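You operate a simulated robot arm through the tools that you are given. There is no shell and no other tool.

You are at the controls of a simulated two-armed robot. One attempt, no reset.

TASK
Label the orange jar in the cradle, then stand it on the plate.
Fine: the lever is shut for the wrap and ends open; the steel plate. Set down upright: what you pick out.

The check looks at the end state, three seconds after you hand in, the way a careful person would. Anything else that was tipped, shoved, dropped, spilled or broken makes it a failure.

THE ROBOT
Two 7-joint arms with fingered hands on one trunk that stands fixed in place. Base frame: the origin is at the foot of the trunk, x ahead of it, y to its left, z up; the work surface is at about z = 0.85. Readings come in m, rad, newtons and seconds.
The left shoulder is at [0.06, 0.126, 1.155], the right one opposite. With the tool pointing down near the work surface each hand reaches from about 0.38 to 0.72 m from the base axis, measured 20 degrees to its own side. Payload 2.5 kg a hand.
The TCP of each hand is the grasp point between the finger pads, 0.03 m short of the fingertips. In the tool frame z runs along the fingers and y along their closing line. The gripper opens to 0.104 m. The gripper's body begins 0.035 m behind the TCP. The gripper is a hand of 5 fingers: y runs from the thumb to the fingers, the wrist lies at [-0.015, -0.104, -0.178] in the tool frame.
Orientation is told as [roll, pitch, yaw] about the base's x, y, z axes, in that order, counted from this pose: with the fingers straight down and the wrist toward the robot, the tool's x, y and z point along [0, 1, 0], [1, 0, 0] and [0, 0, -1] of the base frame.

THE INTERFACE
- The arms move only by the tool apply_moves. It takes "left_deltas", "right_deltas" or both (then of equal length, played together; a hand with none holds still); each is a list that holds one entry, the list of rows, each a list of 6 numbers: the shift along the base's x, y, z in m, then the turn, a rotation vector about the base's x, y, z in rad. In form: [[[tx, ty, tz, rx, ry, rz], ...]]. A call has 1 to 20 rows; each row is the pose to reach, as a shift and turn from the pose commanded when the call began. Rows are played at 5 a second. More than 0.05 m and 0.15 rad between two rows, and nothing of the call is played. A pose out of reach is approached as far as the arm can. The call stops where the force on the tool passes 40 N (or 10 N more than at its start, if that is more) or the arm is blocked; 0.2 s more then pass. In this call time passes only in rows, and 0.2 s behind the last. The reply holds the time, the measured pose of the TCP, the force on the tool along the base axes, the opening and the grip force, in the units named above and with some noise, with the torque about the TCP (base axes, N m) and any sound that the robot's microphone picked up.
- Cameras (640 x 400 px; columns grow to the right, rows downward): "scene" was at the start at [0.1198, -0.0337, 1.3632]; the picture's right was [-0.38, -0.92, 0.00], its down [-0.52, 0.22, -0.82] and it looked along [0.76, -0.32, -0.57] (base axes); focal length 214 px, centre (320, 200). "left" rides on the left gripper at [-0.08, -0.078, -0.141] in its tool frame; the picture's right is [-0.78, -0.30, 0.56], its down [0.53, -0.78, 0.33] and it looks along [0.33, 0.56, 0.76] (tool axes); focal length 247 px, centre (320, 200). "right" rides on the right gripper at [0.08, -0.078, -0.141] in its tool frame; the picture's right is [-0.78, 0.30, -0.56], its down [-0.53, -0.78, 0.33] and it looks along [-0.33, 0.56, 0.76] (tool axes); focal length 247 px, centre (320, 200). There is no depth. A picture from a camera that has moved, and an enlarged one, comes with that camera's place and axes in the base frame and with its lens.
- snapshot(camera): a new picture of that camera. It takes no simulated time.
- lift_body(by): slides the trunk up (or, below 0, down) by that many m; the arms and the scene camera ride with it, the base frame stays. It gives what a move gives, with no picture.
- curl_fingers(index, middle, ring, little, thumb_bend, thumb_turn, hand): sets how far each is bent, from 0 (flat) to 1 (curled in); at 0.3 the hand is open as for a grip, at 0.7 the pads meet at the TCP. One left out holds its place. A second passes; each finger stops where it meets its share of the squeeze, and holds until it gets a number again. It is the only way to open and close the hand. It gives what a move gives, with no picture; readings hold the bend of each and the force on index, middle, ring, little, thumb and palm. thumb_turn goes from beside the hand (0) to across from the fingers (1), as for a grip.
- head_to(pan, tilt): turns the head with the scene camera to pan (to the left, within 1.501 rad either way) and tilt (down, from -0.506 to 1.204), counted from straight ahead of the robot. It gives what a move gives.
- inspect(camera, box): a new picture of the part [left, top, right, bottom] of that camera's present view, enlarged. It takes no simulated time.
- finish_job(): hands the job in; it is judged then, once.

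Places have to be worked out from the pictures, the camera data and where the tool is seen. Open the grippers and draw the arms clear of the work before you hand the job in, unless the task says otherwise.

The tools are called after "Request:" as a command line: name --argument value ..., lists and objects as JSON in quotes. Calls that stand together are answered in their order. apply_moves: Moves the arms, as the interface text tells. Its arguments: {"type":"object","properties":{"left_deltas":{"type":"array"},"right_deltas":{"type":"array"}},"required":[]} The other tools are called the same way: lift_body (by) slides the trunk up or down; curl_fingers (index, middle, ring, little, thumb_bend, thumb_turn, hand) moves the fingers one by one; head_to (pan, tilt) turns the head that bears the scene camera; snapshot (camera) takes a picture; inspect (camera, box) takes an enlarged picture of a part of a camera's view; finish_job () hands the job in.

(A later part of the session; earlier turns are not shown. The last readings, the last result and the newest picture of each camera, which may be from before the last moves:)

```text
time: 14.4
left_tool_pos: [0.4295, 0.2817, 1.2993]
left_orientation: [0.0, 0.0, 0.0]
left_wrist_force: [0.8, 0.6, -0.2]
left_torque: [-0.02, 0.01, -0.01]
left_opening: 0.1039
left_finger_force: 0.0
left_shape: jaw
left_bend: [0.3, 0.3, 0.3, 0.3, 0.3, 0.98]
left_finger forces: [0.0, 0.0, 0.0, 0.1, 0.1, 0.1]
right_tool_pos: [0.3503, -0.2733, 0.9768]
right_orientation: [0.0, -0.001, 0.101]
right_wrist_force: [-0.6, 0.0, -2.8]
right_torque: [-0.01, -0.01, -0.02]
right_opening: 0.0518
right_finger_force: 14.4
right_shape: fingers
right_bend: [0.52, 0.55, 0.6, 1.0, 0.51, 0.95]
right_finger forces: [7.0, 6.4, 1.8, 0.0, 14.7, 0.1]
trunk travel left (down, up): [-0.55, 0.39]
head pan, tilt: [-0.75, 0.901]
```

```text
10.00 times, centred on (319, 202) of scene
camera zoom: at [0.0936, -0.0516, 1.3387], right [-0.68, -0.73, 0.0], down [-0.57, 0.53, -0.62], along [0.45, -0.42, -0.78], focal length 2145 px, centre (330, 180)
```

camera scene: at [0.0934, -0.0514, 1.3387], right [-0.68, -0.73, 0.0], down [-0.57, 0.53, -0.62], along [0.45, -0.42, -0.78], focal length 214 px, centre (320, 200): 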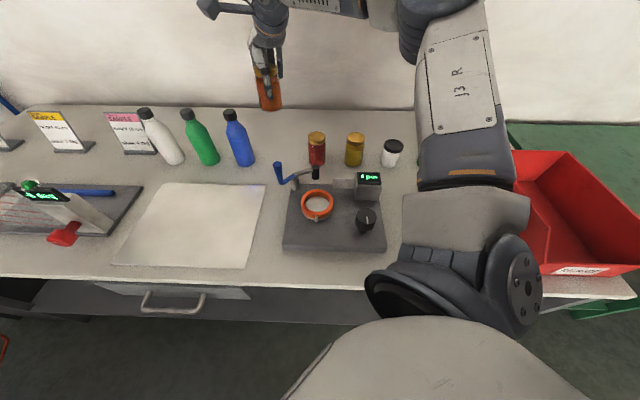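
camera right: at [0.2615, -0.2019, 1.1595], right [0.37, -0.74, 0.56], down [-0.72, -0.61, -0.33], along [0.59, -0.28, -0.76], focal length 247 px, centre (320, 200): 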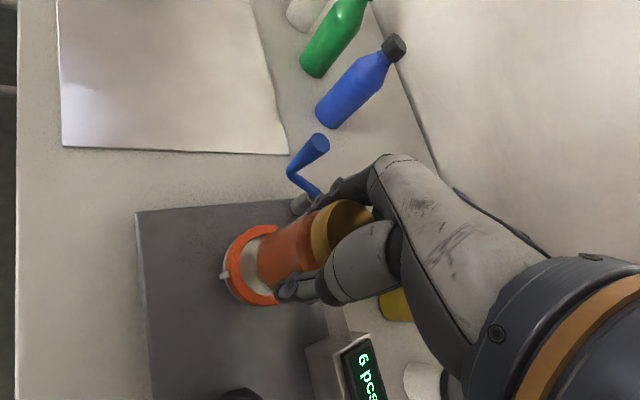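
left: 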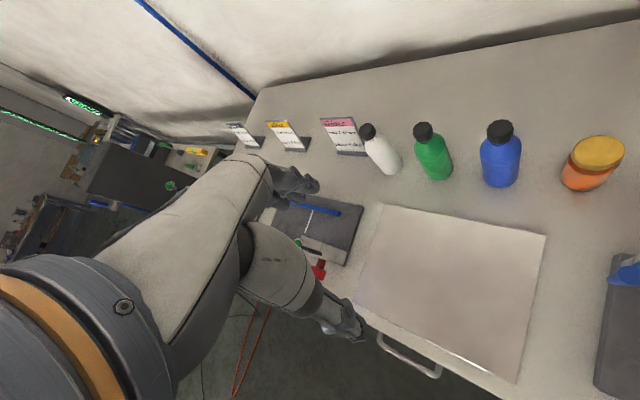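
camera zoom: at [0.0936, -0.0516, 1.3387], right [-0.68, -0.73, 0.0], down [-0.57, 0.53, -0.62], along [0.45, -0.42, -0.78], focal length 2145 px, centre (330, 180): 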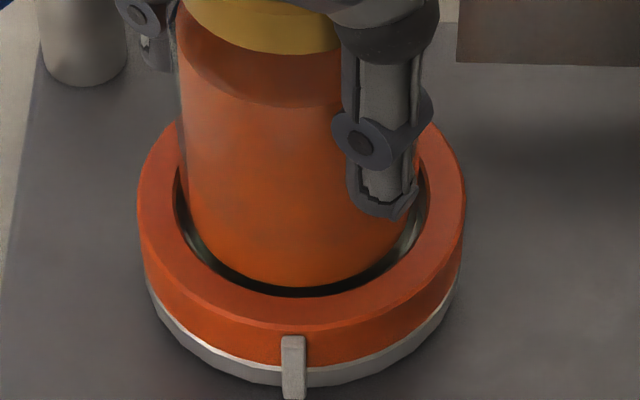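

Now the dark gap is even all around in both views and there is no contact force. I lower in small steps while watching the force.

Request:
apply_moves --right_deltas '[[[0, 0, -0.003, 0, 0, 0], [0, 0, -0.006, 0, 0, 0]]]'

Request:
inspect --camera "right" --box '[240, 200, 320, 320]'

Request:
inspect --camera "scene" --box '[298, 182, 340, 222]'

```text
time: 15.0
left_tool_pos: [0.4298, 0.2821, 1.2998]
left_orientation: [0.0, 0.0, 0.001]
left_wrist_force: [-1.0, -0.1, -0.1]
left_torque: [-0.03, -0.01, 0.0]
left_opening: 0.1037
left_finger_force: 0.1
left_shape: jaw
left_bend: [0.3, 0.3, 0.3, 0.3, 0.3, 0.98]
left_finger forces: [0.0, 0.1, 0.1, 0.1, 0.0, 0.0]
right_tool_pos: [0.3517, -0.2744, 0.9695]
right_orientation: [0.001, 0.001, 0.1]
right_wrist_force: [0.2, -0.1, -2.8]
right_torque: [0.01, 0.01, -0.01]
right_opening: 0.052
right_finger_force: 15.0
right_shape: fingers
right_bend: [0.52, 0.55, 0.6, 1.0, 0.51, 0.95]
right_finger forces: [7.0, 6.4, 1.7, 0.0, 14.7, 0.0]
trunk travel left (down, up): [-0.55, 0.39]
head pan, tilt: [-0.75, 0.901]
```

```text
3.33 times, centred on (280, 260) of right
camera zoom: at [0.2664, -0.2018, 1.1114], right [0.37, -0.74, 0.56], down [-0.72, -0.61, -0.33], along [0.59, -0.28, -0.76], focal length 823 px, centre (453, 0)
```

zoom: 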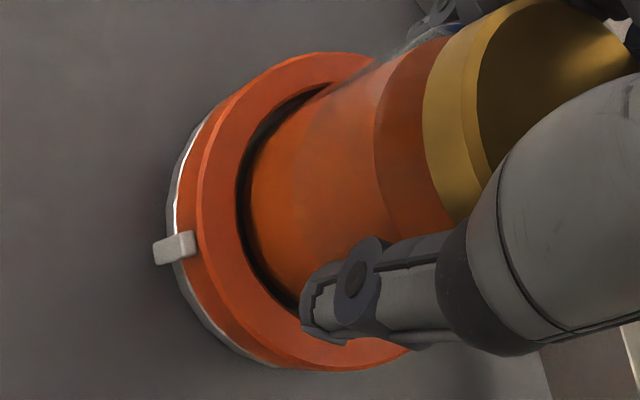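

```text
10.00 times, centred on (319, 202) of scene
camera zoom: at [0.0936, -0.0516, 1.3387], right [-0.68, -0.73, 0.0], down [-0.57, 0.53, -0.62], along [0.45, -0.42, -0.78], focal length 2145 px, centre (330, 180)
```

zoom: 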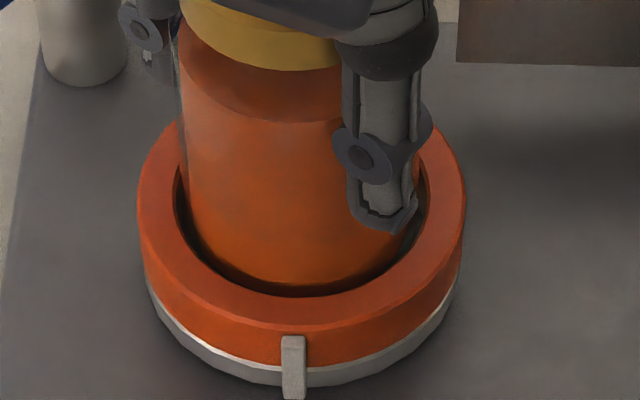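

The rim now occludes the jar's bottom, so the jar is entering the ring without contact. I continue down.

Request:
apply_moves --right_deltas '[[[0, 0, -0.003, 0, 0, 0], [0, 0, -0.006, 0, 0, 0], [0, 0, -0.009, 0, 0, 0]]]'

Request:
inspect --camera "scene" --box '[288, 162, 350, 222]'

```text
time: 15.8
left_tool_pos: [0.4272, 0.2827, 1.3021]
left_orientation: [-0.001, -0.001, 0.001]
left_wrist_force: [0.9, 0.1, 0.6]
left_torque: [0.0, 0.01, 0.03]
left_opening: 0.1037
left_finger_force: 0.0
left_shape: jaw
left_bend: [0.3, 0.3, 0.3, 0.3, 0.3, 0.98]
left_finger forces: [0.0, 0.0, 0.0, 0.0, 0.0, 0.1]
right_tool_pos: [0.3508, -0.2727, 0.9637]
right_orientation: [-0.003, -0.011, 0.1]
right_wrist_force: [-1.7, -0.1, 20.1]
right_torque: [-0.11, -0.29, -0.02]
right_opening: 0.0519
right_finger_force: 17.2
right_shape: fingers
right_bend: [0.53, 0.55, 0.61, 1.0, 0.51, 0.95]
right_finger forces: [6.6, 7.5, 2.5, 0.1, 18.6, 0.0]
trunk travel left (down, up): [-0.55, 0.39]
head pan, tilt: [-0.75, 0.901]
```

```text
6.67 times, centred on (319, 192) of scene
camera zoom: at [0.0918, -0.0505, 1.3393], right [-0.68, -0.73, 0.0], down [-0.57, 0.53, -0.62], along [0.46, -0.42, -0.78], focal length 1430 px, centre (327, 253)
```

zoom: 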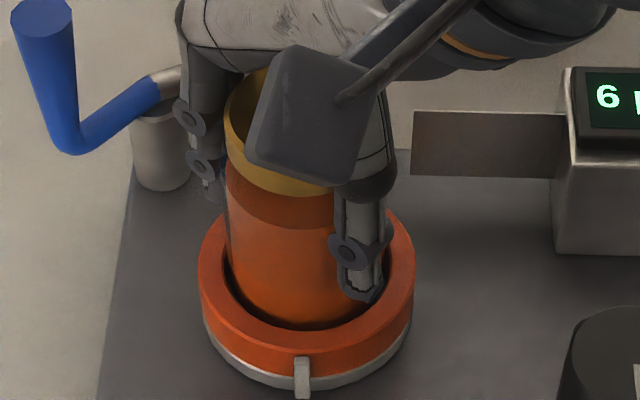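

Contact at 20 N with the jar bottom at about 0.890: either the cradle floor or a rim catch. I relieve the load by 1.5 mm and look closely.

Request:
apply_moves --right_deltas '[[[0, 0, 0.002, 0, 0, 0]]]'

Request:
inspect --camera "right" --box '[240, 200, 320, 320]'

Request:
inspect --camera "scene" --box '[298, 182, 340, 222]'

```text
time: 16.2
left_tool_pos: [0.4288, 0.2824, 1.3]
left_orientation: [0.0, -0.001, -0.001]
left_wrist_force: [0.9, 0.2, -0.3]
left_torque: [-0.01, 0.0, 0.0]
left_opening: 0.1035
left_finger_force: 0.1
left_shape: jaw
left_bend: [0.3, 0.3, 0.3, 0.3, 0.3, 0.98]
left_finger forces: [0.1, 0.0, 0.0, 0.0, 0.0, 0.0]
right_tool_pos: [0.3488, -0.2719, 0.9639]
right_orientation: [-0.001, -0.004, 0.099]
right_wrist_force: [4.1, -0.6, 13.7]
right_torque: [-0.11, -0.63, 0.02]
right_opening: 0.0521
right_finger_force: 17.7
right_shape: fingers
right_bend: [0.53, 0.54, 0.6, 1.0, 0.52, 0.95]
right_finger forces: [8.4, 8.6, 2.8, 0.1, 15.5, 0.0]
trunk travel left (down, up): [-0.55, 0.39]
head pan, tilt: [-0.75, 0.901]
```

```text
3.33 times, centred on (280, 260) of right
camera zoom: at [0.2642, -0.2013, 1.1053], right [0.37, -0.74, 0.56], down [-0.72, -0.61, -0.34], along [0.59, -0.28, -0.76], focal length 823 px, centre (453, 0)
```

zoom: 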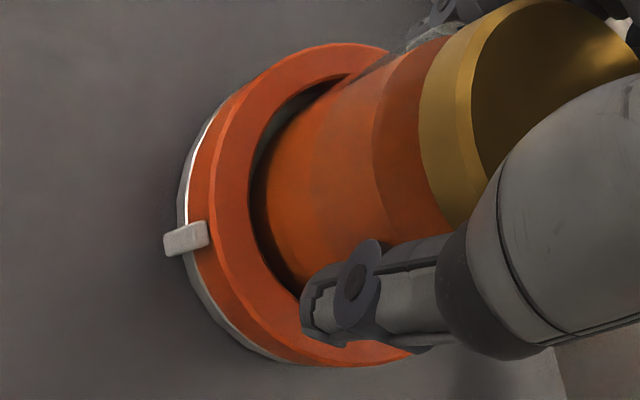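

```text
10.00 times, centred on (319, 202) of scene
camera zoom: at [0.0929, -0.0507, 1.3387], right [-0.68, -0.73, 0.0], down [-0.57, 0.53, -0.62], along [0.45, -0.42, -0.78], focal length 2145 px, centre (330, 180)
```

zoom: 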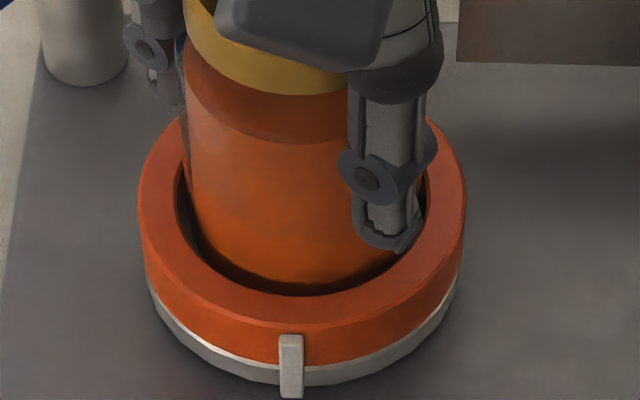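

The torque puts the contact near the jar's far (+x) edge, so it may sit on the far rim. I lift 5 mm, shift back 3 mm in x and try again gently.

Request:
apply_moves --right_deltas '[[[0, 0, 0.004, 0, 0, 0], [0, 0, 0.007, 0, 0, 0], [-0.003, 0, 0.007, 0, 0, 0], [-0.003, 0, 0.007, 0, 0, 0]]]'

Request:
inspect --camera "right" --box '[240, 200, 320, 320]'

Request:
inspect --camera "scene" --box '[298, 182, 340, 222]'

```text
time: 17.2
left_tool_pos: [0.43, 0.2821, 1.3006]
left_orientation: [-0.001, 0.0, -0.001]
left_wrist_force: [0.2, 0.7, 0.5]
left_torque: [-0.01, -0.02, 0.0]
left_opening: 0.1036
left_finger_force: 0.1
left_shape: jaw
left_bend: [0.3, 0.3, 0.3, 0.3, 0.3, 0.98]
left_finger forces: [0.1, 0.0, 0.0, 0.0, 0.1, 0.0]
right_tool_pos: [0.3473, -0.2722, 0.9696]
right_orientation: [0.0, 0.001, 0.099]
right_wrist_force: [2.4, -0.3, -5.6]
right_torque: [-0.06, -0.24, 0.01]
right_opening: 0.0516
right_finger_force: 16.1
right_shape: fingers
right_bend: [0.53, 0.54, 0.6, 1.0, 0.52, 0.96]
right_finger forces: [7.5, 7.1, 2.5, 0.0, 14.0, 0.1]
trunk travel left (down, up): [-0.55, 0.39]
head pan, tilt: [-0.75, 0.901]
```

```text
3.33 times, centred on (280, 260) of right
camera zoom: at [0.2638, -0.2003, 1.1117], right [0.37, -0.74, 0.56], down [-0.72, -0.61, -0.33], along [0.58, -0.28, -0.76], focal length 823 px, centre (453, 0)
```

zoom: 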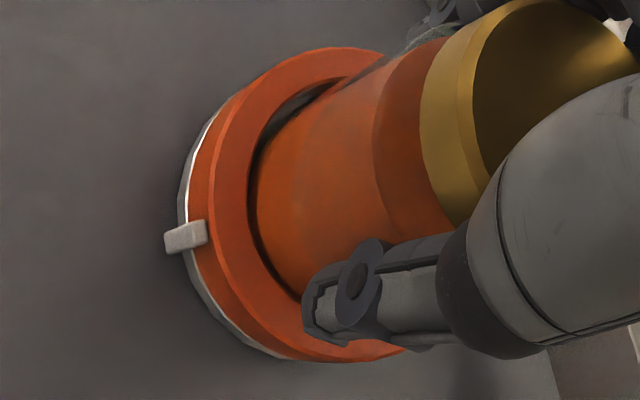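

```text
10.00 times, centred on (319, 202) of scene
camera zoom: at [0.094, -0.0517, 1.3386], right [-0.68, -0.73, 0.0], down [-0.57, 0.53, -0.62], along [0.45, -0.42, -0.78], focal length 2145 px, centre (330, 180)
```

zoom: 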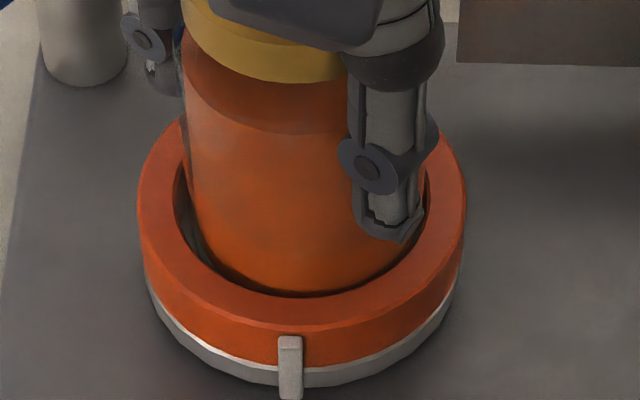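

There is a side force of +2.4 N when moved back, so the jar is already inside the ring touching its near wall, and the earlier contact was the cradle floor (about 0.89). I re-centre by +2 mm and lower to light floor contact.

Request:
apply_moves --right_deltas '[[[0.002, 0, 0, 0, 0, 0], [0.002, 0, -0.002, 0, 0, 0], [0.002, 0, -0.004, 0, 0, 0], [0.002, 0, -0.0055, 0, 0, 0]]]'

Request:
inspect --camera "scene" --box '[288, 162, 350, 222]'

```text
time: 18.2
left_tool_pos: [0.429, 0.2799, 1.3008]
left_orientation: [0.0, 0.0, 0.0]
left_wrist_force: [0.0, -0.5, 0.2]
left_torque: [-0.01, 0.02, -0.01]
left_opening: 0.1039
left_finger_force: 0.0
left_shape: jaw
left_bend: [0.3, 0.3, 0.3, 0.3, 0.3, 0.98]
left_finger forces: [0.0, 0.1, 0.1, 0.0, 0.0, 0.0]
right_tool_pos: [0.349, -0.2724, 0.9653]
right_orientation: [-0.001, -0.004, 0.099]
right_wrist_force: [-0.8, 0.1, 3.6]
right_torque: [-0.04, -0.09, -0.02]
right_opening: 0.0519
right_finger_force: 15.6
right_shape: fingers
right_bend: [0.53, 0.55, 0.6, 1.0, 0.52, 0.95]
right_finger forces: [7.0, 6.6, 2.2, 0.1, 16.0, 0.0]
trunk travel left (down, up): [-0.55, 0.39]
head pan, tilt: [-0.75, 0.901]
```

```text
6.67 times, centred on (319, 192) of scene
camera zoom: at [0.0931, -0.0512, 1.3389], right [-0.68, -0.73, 0.0], down [-0.57, 0.53, -0.62], along [0.45, -0.42, -0.78], focal length 1430 px, centre (327, 253)
```

zoom: 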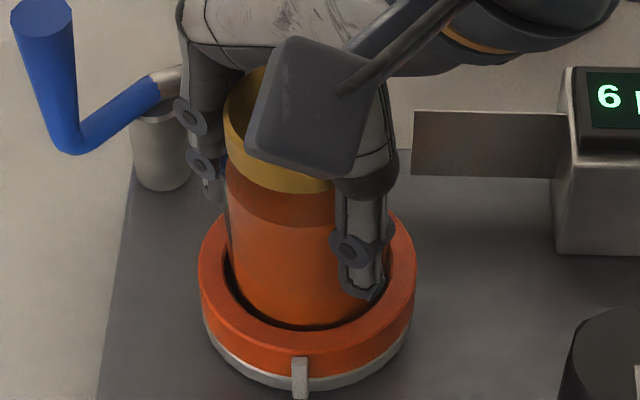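

Light contact now. I release by opening the fingers just slightly, keeping clear of the lever.

Request:
curl_fingers --hand "right" --index 0.42 --middle 0.42 --ring 0.42 --thumb_bend 0.42

Request:
inspect --camera "scene" --box '[270, 142, 370, 222]'

Request:
snapshot --camera "right"

```text
time: 19.2
left_tool_pos: [0.4299, 0.2822, 1.3001]
left_orientation: [0.001, 0.0, -0.001]
left_wrist_force: [-0.1, 0.3, 0.1]
left_torque: [0.02, 0.0, 0.0]
left_opening: 0.1037
left_finger_force: 0.0
left_shape: jaw
left_bend: [0.3, 0.3, 0.3, 0.3, 0.3, 0.98]
left_finger forces: [0.0, 0.0, 0.0, 0.1, 0.1, 0.0]
right_tool_pos: [0.3504, -0.272, 0.9652]
right_orientation: [0.001, 0.0, 0.1]
right_wrist_force: [-2.3, -0.2, 0.0]
right_torque: [0.0, 0.0, 0.0]
right_opening: 0.0729
right_finger_force: 1.1
right_shape: fingers
right_bend: [0.42, 0.42, 0.42, 1.0, 0.42, 0.97]
right_finger forces: [0.0, 0.0, 0.0, 0.0, 0.8, 0.1]
trunk travel left (down, up): [-0.55, 0.39]
head pan, tilt: [-0.75, 0.901]
```

```text
5.00 times, centred on (320, 182) of scene
camera zoom: at [0.0933, -0.0514, 1.3387], right [-0.68, -0.73, 0.0], down [-0.57, 0.53, -0.62], along [0.45, -0.42, -0.78], focal length 1072 px, centre (320, 290)
```

zoom: 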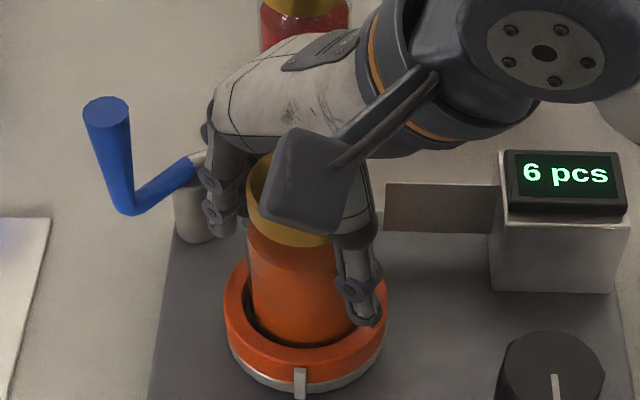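

```text
taken
camera right: at [0.2649, -0.2005, 1.1061], right [0.37, -0.74, 0.56], down [-0.72, -0.61, -0.33], along [0.59, -0.28, -0.76], focal length 247 px, centre (320, 200)
```

right: 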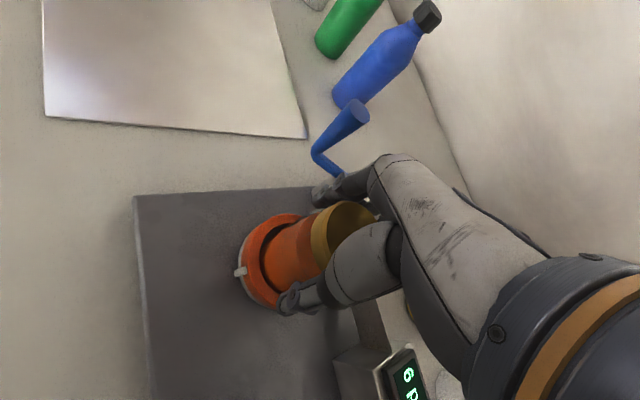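

The fingers are off; only the thumb still touches lightly (0.8 N). I shift the hand back a few mm to centre, then raise straight up slowly.

Request:
apply_moves --right_deltas '[[[-0.004, 0, 0, 0, 0, 0], [-0.004, 0, 0.002, 0, 0, 0]]]'

```text
time: 19.8
left_tool_pos: [0.4303, 0.2823, 1.3003]
left_orientation: [0.001, -0.002, 0.0]
left_wrist_force: [0.1, 0.0, -0.1]
left_torque: [0.04, -0.01, 0.01]
left_opening: 0.1037
left_finger_force: 0.1
left_shape: jaw
left_bend: [0.3, 0.3, 0.3, 0.3, 0.3, 0.98]
left_finger forces: [0.0, 0.0, 0.1, 0.0, 0.0, 0.0]
right_tool_pos: [0.3446, -0.2735, 0.9664]
right_orientation: [-0.001, -0.001, 0.099]
right_wrist_force: [-0.3, -0.1, 0.4]
right_torque: [-0.03, 0.01, 0.0]
right_opening: 0.0724
right_finger_force: 0.0
right_shape: fingers
right_bend: [0.42, 0.42, 0.42, 1.0, 0.42, 0.97]
right_finger forces: [0.1, 0.1, 0.0, 0.1, 0.0, 0.0]
trunk travel left (down, up): [-0.55, 0.39]
head pan, tilt: [-0.75, 0.901]
```

All finger contacts are gone. I raise the hand straight up, clear of the jar and the lever handle.

Request:
apply_moves --right_deltas '[[[0, 0, 0.02, 0, 0, 0], [0, 0, 0.045, 0, 0, 0], [0, 0, 0.085, 0, 0, 0], [0, 0, 0.13, 0, 0, 0], [0, 0, 0.16, 0, 0, 0]]]'

Request:
snapshot --camera "right"

Request:
inspect --camera "scene" --box '[260, 132, 400, 252]'

```text
time: 21.0
left_tool_pos: [0.4285, 0.2822, 1.3012]
left_orientation: [-0.002, 0.0, -0.001]
left_wrist_force: [-0.1, -0.2, 0.4]
left_torque: [0.02, 0.02, -0.01]
left_opening: 0.1039
left_finger_force: 0.0
left_shape: jaw
left_bend: [0.3, 0.3, 0.3, 0.3, 0.3, 0.98]
left_finger forces: [0.0, 0.0, 0.0, 0.0, 0.0, 0.0]
right_tool_pos: [0.3452, -0.272, 1.1291]
right_orientation: [0.001, 0.0, 0.1]
right_wrist_force: [0.1, 0.3, 0.4]
right_torque: [0.0, 0.01, -0.01]
right_opening: 0.0728
right_finger_force: 0.1
right_shape: fingers
right_bend: [0.42, 0.42, 0.42, 1.0, 0.42, 0.97]
right_finger forces: [0.0, 0.0, 0.0, 0.0, 0.0, 0.0]
trunk travel left (down, up): [-0.55, 0.39]
head pan, tilt: [-0.75, 0.901]
```

```text
taken
camera right: at [0.2609, -0.2007, 1.2707], right [0.37, -0.74, 0.56], down [-0.72, -0.61, -0.33], along [0.59, -0.28, -0.76], focal length 247 px, centre (320, 200)
```

right: 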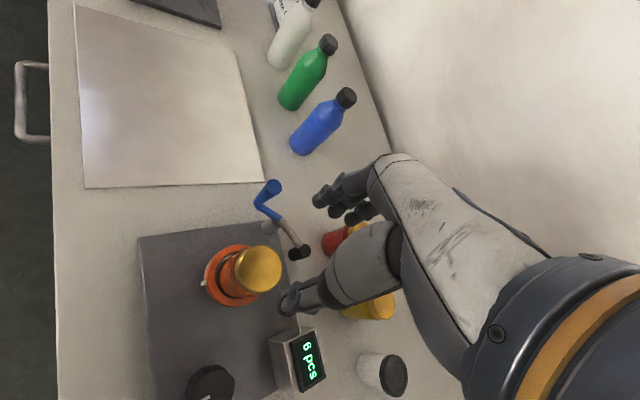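

```text
3.33 times, centred on (330, 192) of scene
camera zoom: at [0.0931, -0.051, 1.3387], right [-0.68, -0.73, 0.0], down [-0.57, 0.53, -0.62], along [0.45, -0.42, -0.78], focal length 715 px, centre (287, 227)
```

zoom: 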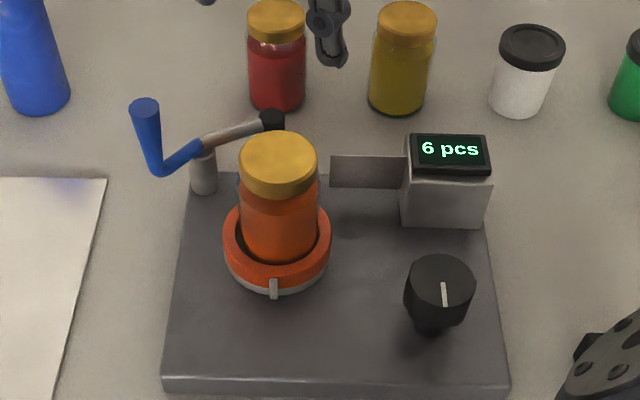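

The jar stands upright in the cradle. Next the lever: its handle must move in +x (clockwise seen from above) to swing the roller onto the jar. I close the fingers into a compact paddle at this height and check its shape.

Request:
curl_fingers --hand "right" --index 0.68 --middle 0.68 --ring 0.68 --thumb_bend 0.68

Request:
apply_moves --right_deltas '[[[0.015, 0.02, 0, 0, 0, 0], [0.035, 0.04, 0, 0, 0, 0], [0.05, 0.055, -0.02, 0, 0, 0], [0.05, 0.055, -0.05, 0, 0, 0]]]'

Request:
snapshot --camera "right"

Request:
inspect --camera "scene" --box '[230, 90, 370, 222]'

```text
time: 22.0
left_tool_pos: [0.4302, 0.2815, 1.3003]
left_orientation: [0.001, -0.002, 0.0]
left_wrist_force: [0.0, 0.3, 0.4]
left_torque: [-0.01, 0.01, -0.05]
left_opening: 0.1035
left_finger_force: 0.1
left_shape: jaw
left_bend: [0.3, 0.3, 0.3, 0.3, 0.3, 0.98]
left_finger forces: [0.0, 0.0, 0.0, 0.1, 0.1, 0.0]
right_tool_pos: [0.3452, -0.2726, 1.1285]
right_orientation: [0.0, 0.001, 0.1]
right_wrist_force: [-0.3, 0.1, 0.3]
right_torque: [-0.03, -0.02, 0.03]
right_opening: 0.0064
right_finger_force: 0.0
right_shape: fingers
right_bend: [0.68, 0.68, 0.68, 1.0, 0.68, 0.97]
right_finger forces: [0.0, 0.0, 0.0, 0.0, 0.0, 0.0]
trunk travel left (down, up): [-0.55, 0.39]
head pan, tilt: [-0.75, 0.901]
```

```text
time: 23.0
left_tool_pos: [0.4297, 0.2826, 1.2991]
left_orientation: [0.0, 0.0, -0.001]
left_wrist_force: [0.1, 0.1, -0.7]
left_torque: [0.01, -0.02, -0.03]
left_opening: 0.1038
left_finger_force: 0.0
left_shape: jaw
left_bend: [0.3, 0.3, 0.3, 0.3, 0.3, 0.98]
left_finger forces: [0.0, 0.1, 0.0, 0.1, 0.0, 0.1]
right_tool_pos: [0.3967, -0.2171, 1.0769]
right_orientation: [0.019, -0.001, 0.098]
right_wrist_force: [-0.1, 0.2, 0.1]
right_torque: [-0.01, -0.04, 0.01]
right_opening: 0.0064
right_finger_force: 0.1
right_shape: fingers
right_bend: [0.68, 0.68, 0.68, 1.0, 0.68, 0.97]
right_finger forces: [0.0, 0.1, 0.0, 0.0, 0.0, 0.0]
trunk travel left (down, up): [-0.55, 0.39]
head pan, tilt: [-0.75, 0.901]
```

```text
taken
camera right: at [0.3126, -0.1474, 1.2198], right [0.37, -0.75, 0.54], down [-0.72, -0.6, -0.34], along [0.58, -0.26, -0.77], focal length 247 px, centre (320, 200)
```

right: 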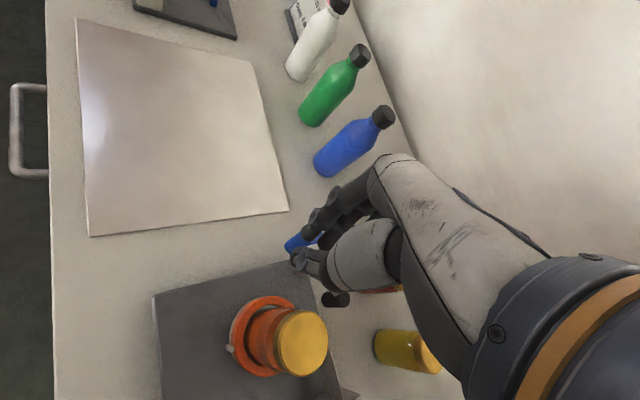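

```text
3.03 times, centred on (300, 156) of scene
camera zoom: at [0.0935, -0.0514, 1.3387], right [-0.68, -0.73, 0.0], down [-0.57, 0.53, -0.62], along [0.45, -0.42, -0.78], focal length 650 px, centre (381, 333)
```

zoom: 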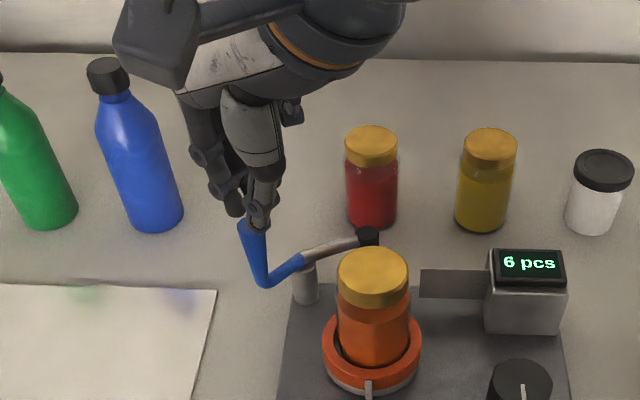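

A sloped finger back would push poorly, so I'll cage the handle between thumb and fingers instead. I open index, middle and thumb part way, curl the ring finger away and move above the handle.

Request:
curl_fingers --hand "right" --index 0.46 --middle 0.46 --ring 1.0 --thumb_bend 0.46

Request:
apply_moves --right_deltas '[[[0.02, -0.01, 0, -0.01, 0, 0], [0.039, -0.018, 0, -0.019, 0, 0]]]'

Request:
snapshot --camera "right"

Request:
inspect --camera "scene" --box '[230, 90, 370, 222]'

```text
time: 24.0
left_tool_pos: [0.4301, 0.2816, 1.3007]
left_orientation: [0.0, 0.0, -0.001]
left_wrist_force: [0.8, -0.2, 0.1]
left_torque: [0.0, 0.0, 0.02]
left_opening: 0.104
left_finger_force: 0.1
left_shape: jaw
left_bend: [0.3, 0.3, 0.3, 0.3, 0.3, 0.98]
left_finger forces: [0.0, 0.0, 0.0, 0.0, 0.0, 0.0]
right_tool_pos: [0.3957, -0.2172, 1.0764]
right_orientation: [0.014, 0.002, 0.097]
right_wrist_force: [0.2, -0.9, 1.2]
right_torque: [0.03, 0.0, -0.01]
right_opening: 0.0621
right_finger_force: 0.0
right_shape: fingers
right_bend: [0.46, 0.46, 1.0, 1.0, 0.46, 0.97]
right_finger forces: [0.0, 0.1, 0.0, 0.0, 0.0, 0.0]
trunk travel left (down, up): [-0.55, 0.39]
head pan, tilt: [-0.75, 0.901]
```

```text
time: 24.6
left_tool_pos: [0.4297, 0.2813, 1.3]
left_orientation: [-0.001, 0.0, -0.001]
left_wrist_force: [0.6, 1.1, -0.8]
left_torque: [0.01, 0.0, 0.02]
left_opening: 0.1038
left_finger_force: 0.0
left_shape: jaw
left_bend: [0.3, 0.3, 0.3, 0.3, 0.3, 0.98]
left_finger forces: [0.0, 0.1, 0.0, 0.1, 0.0, 0.0]
right_tool_pos: [0.4345, -0.2347, 1.0776]
right_orientation: [-0.02, 0.0, 0.099]
right_wrist_force: [0.3, 0.8, -0.5]
right_torque: [-0.02, -0.01, 0.04]
right_opening: 0.0617
right_finger_force: 0.1
right_shape: fingers
right_bend: [0.46, 0.46, 1.0, 1.0, 0.46, 0.97]
right_finger forces: [0.0, 0.1, 0.1, 0.1, 0.0, 0.0]
trunk travel left (down, up): [-0.55, 0.39]
head pan, tilt: [-0.75, 0.901]
```

```text
taken
camera right: at [0.3482, -0.1607, 1.2184], right [0.37, -0.73, 0.57], down [-0.72, -0.62, -0.32], along [0.59, -0.29, -0.75], focal length 247 px, centre (320, 200)
```

right: 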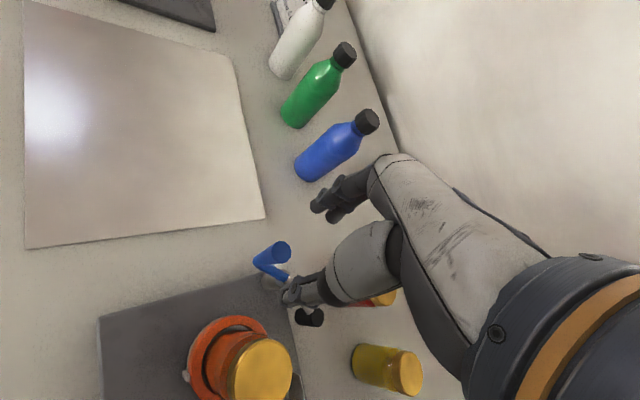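

```text
3.03 times, centred on (300, 156) of scene
camera zoom: at [0.0935, -0.0515, 1.3387], right [-0.68, -0.73, 0.0], down [-0.57, 0.53, -0.62], along [0.45, -0.42, -0.78], focal length 650 px, centre (381, 333)
```

zoom: 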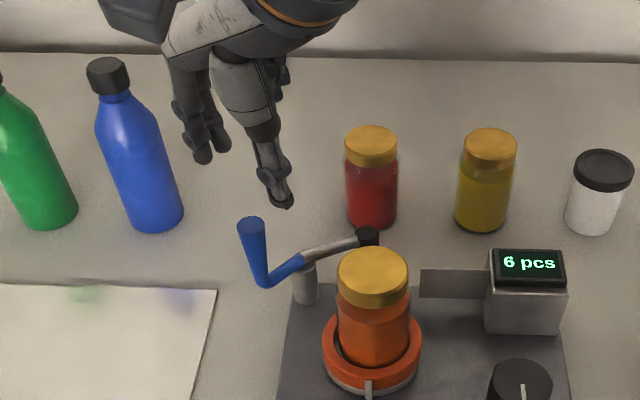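

The handle top sits at about (0.437,-0.231), between thumb and fingers. I descend to cage the handle, with fingertips near z 0.957.

Request:
apply_moves --right_deltas '[[[0.001, 0.002, -0.03, 0.015, 0, 0], [0.001, 0.003, -0.055, 0.019, 0, 0], [0.001, 0.003, -0.075, 0.019, 0, 0], [0.001, 0.003, -0.09, 0.019, 0, 0]]]'

Request:
snapshot --camera "right"

Request:
inspect --camera "scene" --box '[250, 110, 370, 222]'

```text
time: 25.6
left_tool_pos: [0.4287, 0.2826, 1.2992]
left_orientation: [0.0, 0.0, -0.002]
left_wrist_force: [0.4, -0.2, -0.3]
left_torque: [-0.01, 0.03, -0.01]
left_opening: 0.1036
left_finger_force: 0.2
left_shape: jaw
left_bend: [0.3, 0.3, 0.3, 0.3, 0.3, 0.98]
left_finger forces: [0.0, 0.0, 0.0, 0.1, 0.0, 0.0]
right_tool_pos: [0.4348, -0.2337, 0.9862]
right_orientation: [0.0, -0.001, 0.1]
right_wrist_force: [0.2, -0.5, 0.3]
right_torque: [-0.01, -0.02, 0.01]
right_opening: 0.062
right_finger_force: 0.1
right_shape: fingers
right_bend: [0.46, 0.46, 1.0, 1.0, 0.46, 0.97]
right_finger forces: [0.0, 0.0, 0.1, 0.0, 0.0, 0.1]
trunk travel left (down, up): [-0.55, 0.39]
head pan, tilt: [-0.75, 0.901]
```

```text
taken
camera right: at [0.3514, -0.162, 1.1271], right [0.37, -0.74, 0.56], down [-0.72, -0.61, -0.33], along [0.59, -0.28, -0.76], focal length 247 px, centre (320, 200)
```

right: 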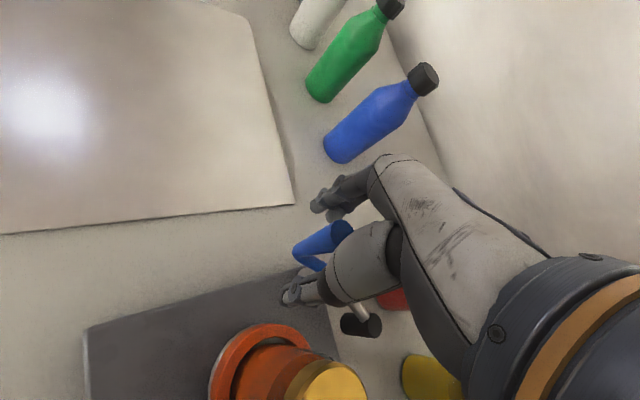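

```text
3.57 times, centred on (310, 166) of scene
camera zoom: at [0.0935, -0.0515, 1.3387], right [-0.68, -0.73, 0.0], down [-0.57, 0.53, -0.62], along [0.45, -0.42, -0.78], focal length 766 px, centre (356, 321)
```

zoom: 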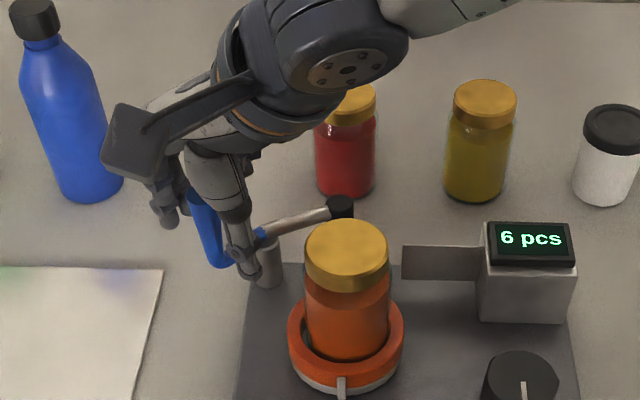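

The handle is between thumb and fingers. I close the cage to just around the handle.

Request:
curl_fingers --hand "right" --index 0.6 --middle 0.6 --thumb_bend 0.6

Request:
apply_moves --right_deltas '[[[0.004, 0, 0, 0, 0, 0], [0.008, -0.001, 0, 0, 0, 0], [0.0115, -0.002, 0, 0, 0, 0], [0.015, -0.003, 0, 0, 0, 0], [0.019, -0.0045, 0, 0, 0, 0], [0.022, -0.006, 0, 0, 0, 0]]]'

Request:
snapshot --camera "right"

Request:
inspect --camera "scene" --box '[250, 110, 370, 222]'

```text
time: 26.6
left_tool_pos: [0.4301, 0.2814, 1.2994]
left_orientation: [0.002, 0.0, -0.001]
left_wrist_force: [-0.6, 0.6, 0.2]
left_torque: [-0.02, -0.03, -0.01]
left_opening: 0.1035
left_finger_force: 0.0
left_shape: jaw
left_bend: [0.3, 0.3, 0.3, 0.3, 0.3, 0.98]
left_finger forces: [0.0, 0.0, 0.1, 0.1, 0.0, 0.0]
right_tool_pos: [0.4362, -0.2345, 0.9863]
right_orientation: [-0.001, 0.0, 0.099]
right_wrist_force: [-0.5, 0.0, 0.1]
right_torque: [0.02, -0.02, 0.03]
right_opening: 0.0263
right_finger_force: 0.0
right_shape: fingers
right_bend: [0.6, 0.6, 1.0, 1.0, 0.6, 0.97]
right_finger forces: [0.0, 0.0, 0.1, 0.0, 0.1, 0.0]
trunk travel left (down, up): [-0.55, 0.39]
head pan, tilt: [-0.75, 0.901]
```

```text
time: 28.0
left_tool_pos: [0.4293, 0.2817, 1.3002]
left_orientation: [-0.002, -0.001, 0.0]
left_wrist_force: [0.3, 0.3, -0.2]
left_torque: [0.02, -0.01, -0.05]
left_opening: 0.1037
left_finger_force: 0.1
left_shape: jaw
left_bend: [0.3, 0.3, 0.3, 0.3, 0.3, 0.98]
left_finger forces: [0.0, 0.1, 0.0, 0.0, 0.0, 0.1]
right_tool_pos: [0.4562, -0.238, 0.9879]
right_orientation: [0.0, 0.0, 0.1]
right_wrist_force: [-1.6, 0.6, 0.8]
right_torque: [0.08, 0.03, -0.03]
right_opening: 0.0283
right_finger_force: 0.9
right_shape: fingers
right_bend: [0.6, 0.6, 1.0, 1.0, 0.59, 0.97]
right_finger forces: [0.1, 0.0, 0.0, 0.0, 1.4, 0.1]
trunk travel left (down, up): [-0.55, 0.39]
head pan, tilt: [-0.75, 0.901]
```

```text
taken
camera right: at [0.3722, -0.1663, 1.1282], right [0.37, -0.74, 0.56], down [-0.72, -0.61, -0.33], along [0.59, -0.28, -0.76], focal length 247 px, centre (320, 200)
```

right: 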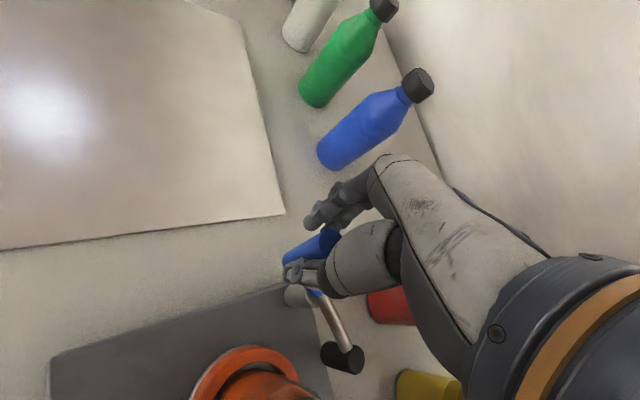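

```text
3.57 times, centred on (310, 166) of scene
camera zoom: at [0.0933, -0.0513, 1.3387], right [-0.68, -0.73, 0.0], down [-0.57, 0.53, -0.62], along [0.45, -0.42, -0.78], focal length 766 px, centre (356, 321)
```

zoom: 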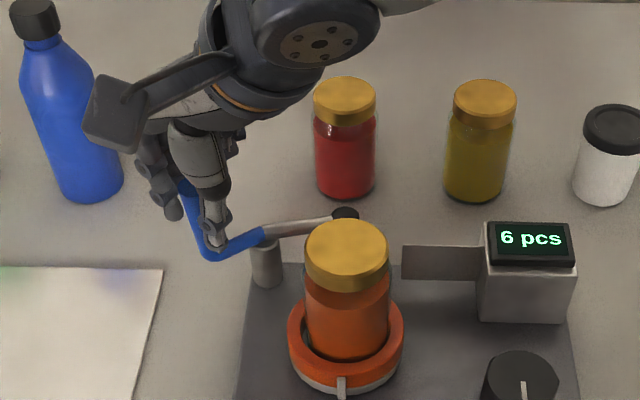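

The lever turns smoothly with about 1.6 N resistance. I continue along the arc in small steps and watch for the roller meeting the jar.

Request:
apply_moves --right_deltas '[[[0.003, -0.002, 0, 0, 0, 0], [0.006, -0.0045, 0, 0, 0, 0], [0.009, -0.007, 0, 0, 0, 0], [0.0117, -0.0097, 0, 0, 0, 0], [0.014, -0.0128, 0, 0, 0, 0]]]'

Request:
snapshot --camera "right"

Request:
inspect --camera "scene" --box '[250, 110, 370, 222]'

```text
time: 29.2
left_tool_pos: [0.4292, 0.2821, 1.2992]
left_orientation: [0.0, 0.0, 0.001]
left_wrist_force: [-0.4, 1.1, 0.1]
left_torque: [0.02, 0.01, -0.02]
left_opening: 0.1036
left_finger_force: 0.0
left_shape: jaw
left_bend: [0.3, 0.3, 0.3, 0.3, 0.3, 0.98]
left_finger forces: [0.1, 0.0, 0.0, 0.1, 0.0, 0.0]
right_tool_pos: [0.4716, -0.2519, 0.9848]
right_orientation: [0.0, 0.0, 0.1]
right_wrist_force: [-0.4, -0.5, -0.1]
right_torque: [0.01, 0.01, 0.03]
right_opening: 0.0278
right_finger_force: 0.0
right_shape: fingers
right_bend: [0.6, 0.6, 1.0, 1.0, 0.59, 0.97]
right_finger forces: [0.0, 0.0, 0.0, 0.0, 0.4, 0.0]
trunk travel left (down, up): [-0.55, 0.39]
head pan, tilt: [-0.75, 0.901]
```

```text
taken
camera right: at [0.3869, -0.1804, 1.127], right [0.37, -0.74, 0.56], down [-0.72, -0.61, -0.33], along [0.59, -0.28, -0.76], focal length 247 px, centre (320, 200)
```

right: 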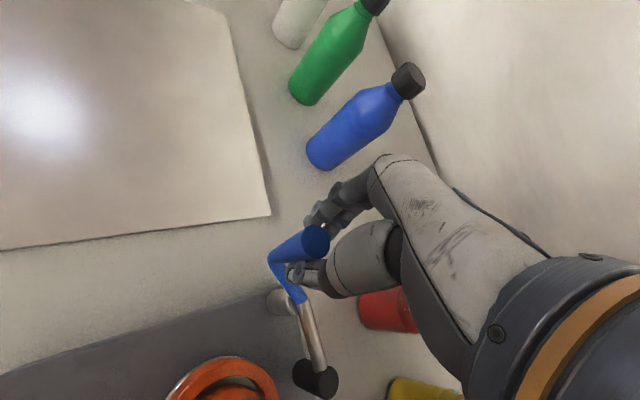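

```text
3.57 times, centred on (310, 166) of scene
camera zoom: at [0.0934, -0.0515, 1.3387], right [-0.68, -0.73, 0.0], down [-0.57, 0.53, -0.62], along [0.45, -0.42, -0.78], focal length 766 px, centre (356, 321)
```

zoom: 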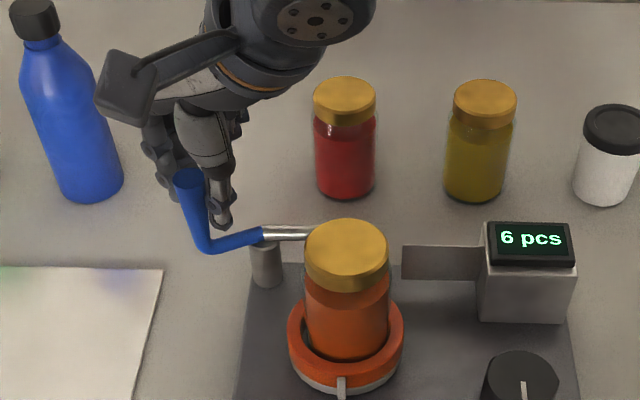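

The handle turned only about 20° and slipped out past the thumb: it is now near (0.4525,-0.2335). I raise the hand, turn its yaw to about -0.6 so the thumb pushes along the arc, and re-cage.

Request:
apply_moves --right_deltas '[[[0, 0, 0.03, 0, 0, 0], [0, 0, 0.07, 0, 0, 0], [-0.005, 0.005, 0.08, 0, 0, -0.14], [-0.01, 0.01, 0.08, 0, 0, -0.28], [-0.014, 0.014, 0.08, 0, 0, -0.42], [-0.018, 0.018, 0.08, 0, 0, -0.56], [-0.019, 0.0185, 0.08, 0, 0, -0.7]]]'

Request:
curl_fingers --hand "right" --index 0.48 --middle 0.48 --thumb_bend 0.48

Request:
snapshot --camera "right"

Request:
inspect --camera "scene" --box '[250, 110, 370, 222]'

```text
time: 30.8
left_tool_pos: [0.4295, 0.2821, 1.3]
left_orientation: [-0.001, 0.001, 0.003]
left_wrist_force: [0.4, -0.2, 0.1]
left_torque: [0.0, 0.0, 0.01]
left_opening: 0.1037
left_finger_force: 0.0
left_shape: jaw
left_bend: [0.3, 0.3, 0.3, 0.3, 0.3, 0.98]
left_finger forces: [0.1, 0.0, 0.0, 0.0, 0.0, 0.0]
right_tool_pos: [0.4524, -0.2325, 1.0656]
right_orientation: [0.001, -0.002, -0.604]
right_wrist_force: [0.6, 0.3, 0.1]
right_torque: [0.01, 0.02, 0.01]
right_opening: 0.0267
right_finger_force: 0.0
right_shape: fingers
right_bend: [0.6, 0.6, 1.0, 1.0, 0.6, 0.98]
right_finger forces: [0.0, 0.0, 0.1, 0.0, 0.1, 0.0]
trunk travel left (down, up): [-0.55, 0.39]
head pan, tilt: [-0.75, 0.901]
```

```text
time: 31.8
left_tool_pos: [0.43, 0.2814, 1.2995]
left_orientation: [-0.001, -0.001, 0.001]
left_wrist_force: [-1.2, -0.5, -0.2]
left_torque: [0.07, -0.03, 0.0]
left_opening: 0.1035
left_finger_force: 0.1
left_shape: jaw
left_bend: [0.3, 0.3, 0.3, 0.3, 0.3, 0.98]
left_finger forces: [0.1, 0.0, 0.0, 0.0, 0.0, 0.1]
right_tool_pos: [0.4517, -0.2337, 1.067]
right_orientation: [0.002, 0.0, -0.599]
right_wrist_force: [0.3, -0.2, 0.1]
right_torque: [0.01, 0.0, 0.04]
right_opening: 0.0569
right_finger_force: 0.1
right_shape: fingers
right_bend: [0.48, 0.48, 1.0, 1.0, 0.48, 0.98]
right_finger forces: [0.1, 0.0, 0.0, 0.0, 0.1, 0.0]
trunk travel left (down, up): [-0.55, 0.39]
head pan, tilt: [-0.75, 0.901]
```

```text
taken
camera right: at [0.4335, -0.1233, 1.208], right [-0.19, -0.81, 0.56], down [-0.94, 0.0, -0.33], along [0.27, -0.59, -0.76], focal length 247 px, centre (320, 200)
```

right: 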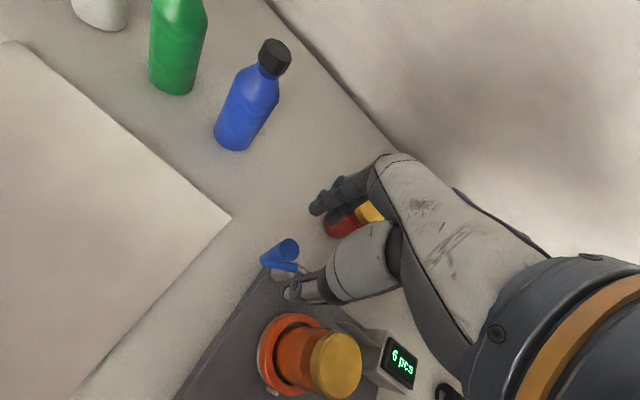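

```text
3.57 times, centred on (310, 166) of scene
camera zoom: at [0.0934, -0.0514, 1.3387], right [-0.68, -0.73, 0.0], down [-0.57, 0.53, -0.62], along [0.45, -0.42, -0.78], focal length 766 px, centre (356, 321)
```

zoom: 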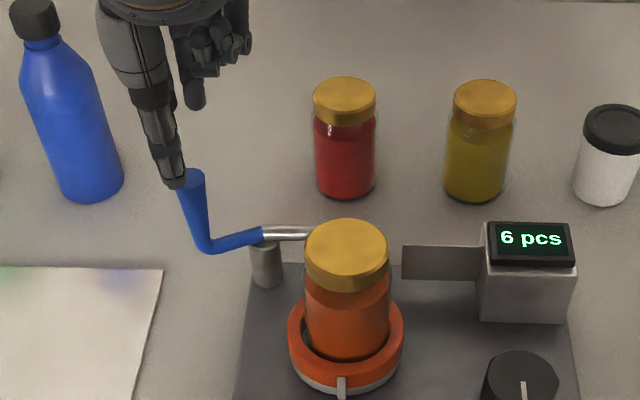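

The handle (about (0.455,-0.2345)) is between the open thumb and fingers. I descend around it and close the cage.

Request:
apply_moves --right_deltas '[[[0.003, -0.0005, -0.03, 0, 0, 0], [0.003, -0.0005, -0.06, 0, 0, 0], [0.003, -0.0005, -0.085, 0, 0, 0]]]'

Request:
curl_fingers --hand "right" --index 0.61 --middle 0.61 --thumb_bend 0.61

Request:
snapshot --camera "right"

Request:
inspect --camera "scene" --box '[250, 110, 370, 222]'

```text
time: 32.6
left_tool_pos: [0.4295, 0.2822, 1.3005]
left_orientation: [-0.001, 0.0, 0.001]
left_wrist_force: [-0.1, -0.2, 0.0]
left_torque: [0.0, -0.01, -0.03]
left_opening: 0.1037
left_finger_force: 0.0
left_shape: jaw
left_bend: [0.3, 0.3, 0.3, 0.3, 0.3, 0.98]
left_finger forces: [0.0, 0.1, 0.0, 0.1, 0.1, 0.0]
right_tool_pos: [0.4537, -0.2348, 0.9834]
right_orientation: [0.0, 0.0, -0.599]
right_wrist_force: [0.2, 0.2, -1.0]
right_torque: [-0.01, -0.01, 0.01]
right_opening: 0.0567
right_finger_force: 0.1
right_shape: fingers
right_bend: [0.48, 0.48, 1.0, 1.0, 0.48, 0.98]
right_finger forces: [0.1, 0.0, 0.1, 0.0, 0.0, 0.1]
trunk travel left (down, up): [-0.55, 0.39]
head pan, tilt: [-0.75, 0.901]
```

```text
time: 33.6
left_tool_pos: [0.4297, 0.2814, 1.3001]
left_orientation: [-0.001, 0.001, 0.001]
left_wrist_force: [0.2, -0.8, 1.1]
left_torque: [-0.01, 0.02, -0.02]
left_opening: 0.1037
left_finger_force: 0.0
left_shape: jaw
left_bend: [0.3, 0.3, 0.3, 0.3, 0.3, 0.98]
left_finger forces: [0.0, 0.0, 0.0, 0.0, 0.1, 0.0]
right_tool_pos: [0.454, -0.2345, 0.9829]
right_orientation: [0.0, 0.0, -0.6]
right_wrist_force: [0.2, 0.3, 0.7]
right_torque: [0.03, 0.0, -0.02]
right_opening: 0.024
right_finger_force: 0.0
right_shape: fingers
right_bend: [0.61, 0.61, 1.0, 1.0, 0.61, 0.98]
right_finger forces: [0.0, 0.0, 0.1, 0.0, 0.0, 0.1]
trunk travel left (down, up): [-0.55, 0.39]
head pan, tilt: [-0.75, 0.901]
```

```text
taken
camera right: at [0.436, -0.1244, 1.1235], right [-0.19, -0.81, 0.56], down [-0.94, 0.0, -0.33], along [0.27, -0.59, -0.76], focal length 247 px, centre (320, 200)
```

right: 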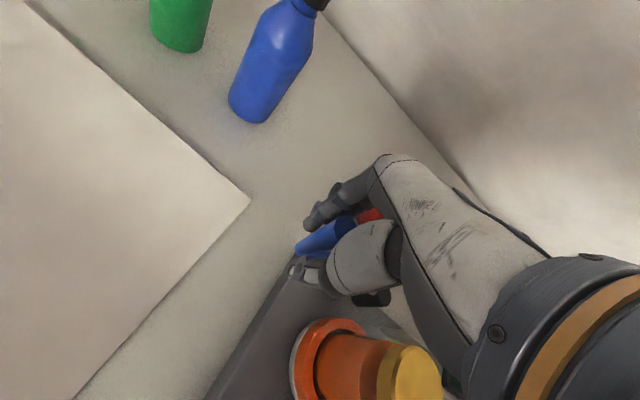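

```text
3.57 times, centred on (310, 166) of scene
camera zoom: at [0.0934, -0.0514, 1.3387], right [-0.68, -0.73, 0.0], down [-0.57, 0.53, -0.62], along [0.45, -0.42, -0.78], focal length 766 px, centre (356, 321)
```

zoom: 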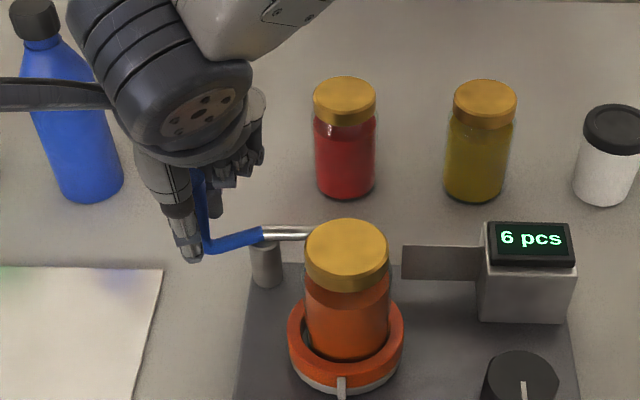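

The handle is caged. I sweep along the arc about the pivot, turning the hand with it.

Request:
apply_moves --right_deltas '[[[0.0025, -0.0012, 0, 0, 0, 0], [0.005, -0.0027, 0, 0, 0, 0], [0.008, -0.0045, 0, 0, 0, -0.04], [0.0105, -0.0063, 0, 0, 0, -0.08], [0.013, -0.0085, 0, 0, 0, -0.14], [0.015, -0.0105, 0, 0, 0, -0.2]]]'

Request:
snapshot --camera "right"

Request:
inspect --camera "scene" --box '[250, 110, 370, 222]'

```text
time: 35.0
left_tool_pos: [0.4288, 0.2811, 1.2988]
left_orientation: [0.001, 0.0, 0.001]
left_wrist_force: [0.3, -0.4, -0.5]
left_torque: [0.01, 0.01, -0.02]
left_opening: 0.1038
left_finger_force: 0.1
left_shape: jaw
left_bend: [0.3, 0.3, 0.3, 0.3, 0.3, 0.98]
left_finger forces: [0.0, 0.0, 0.1, 0.0, 0.0, 0.0]
right_tool_pos: [0.4691, -0.2449, 0.9805]
right_orientation: [0.0, -0.001, -0.802]
right_wrist_force: [0.1, 1.4, 0.7]
right_torque: [0.0, 0.05, 0.04]
right_opening: 0.0258
right_finger_force: 0.9
right_shape: fingers
right_bend: [0.61, 0.61, 1.0, 1.0, 0.6, 0.97]
right_finger forces: [0.1, 0.1, 0.0, 0.0, 1.8, 0.0]
trunk travel left (down, up): [-0.55, 0.39]
head pan, tilt: [-0.75, 0.901]
```

```text
taken
camera right: at [0.4731, -0.1331, 1.1229], right [-0.35, -0.75, 0.56], down [-0.92, 0.19, -0.33], along [0.15, -0.63, -0.76], focal length 247 px, centre (320, 200)
```

right: 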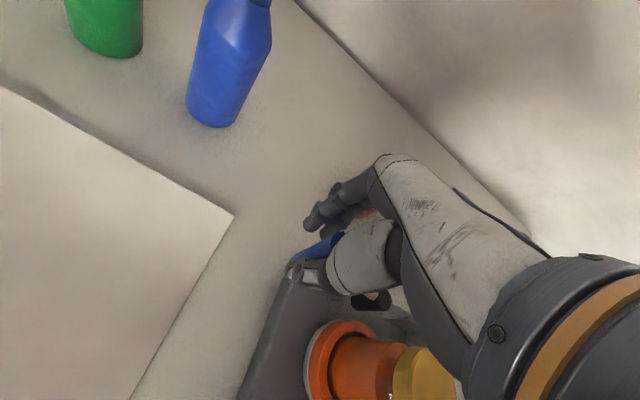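

```text
3.57 times, centred on (310, 166) of scene
camera zoom: at [0.0933, -0.0512, 1.3387], right [-0.68, -0.73, 0.0], down [-0.57, 0.53, -0.62], along [0.45, -0.42, -0.78], focal length 766 px, centre (356, 321)
```

zoom: 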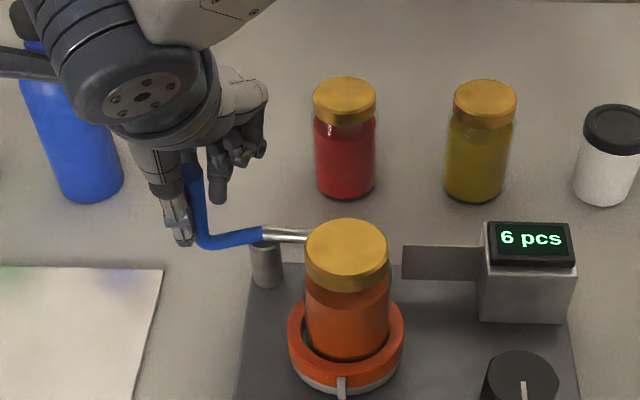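

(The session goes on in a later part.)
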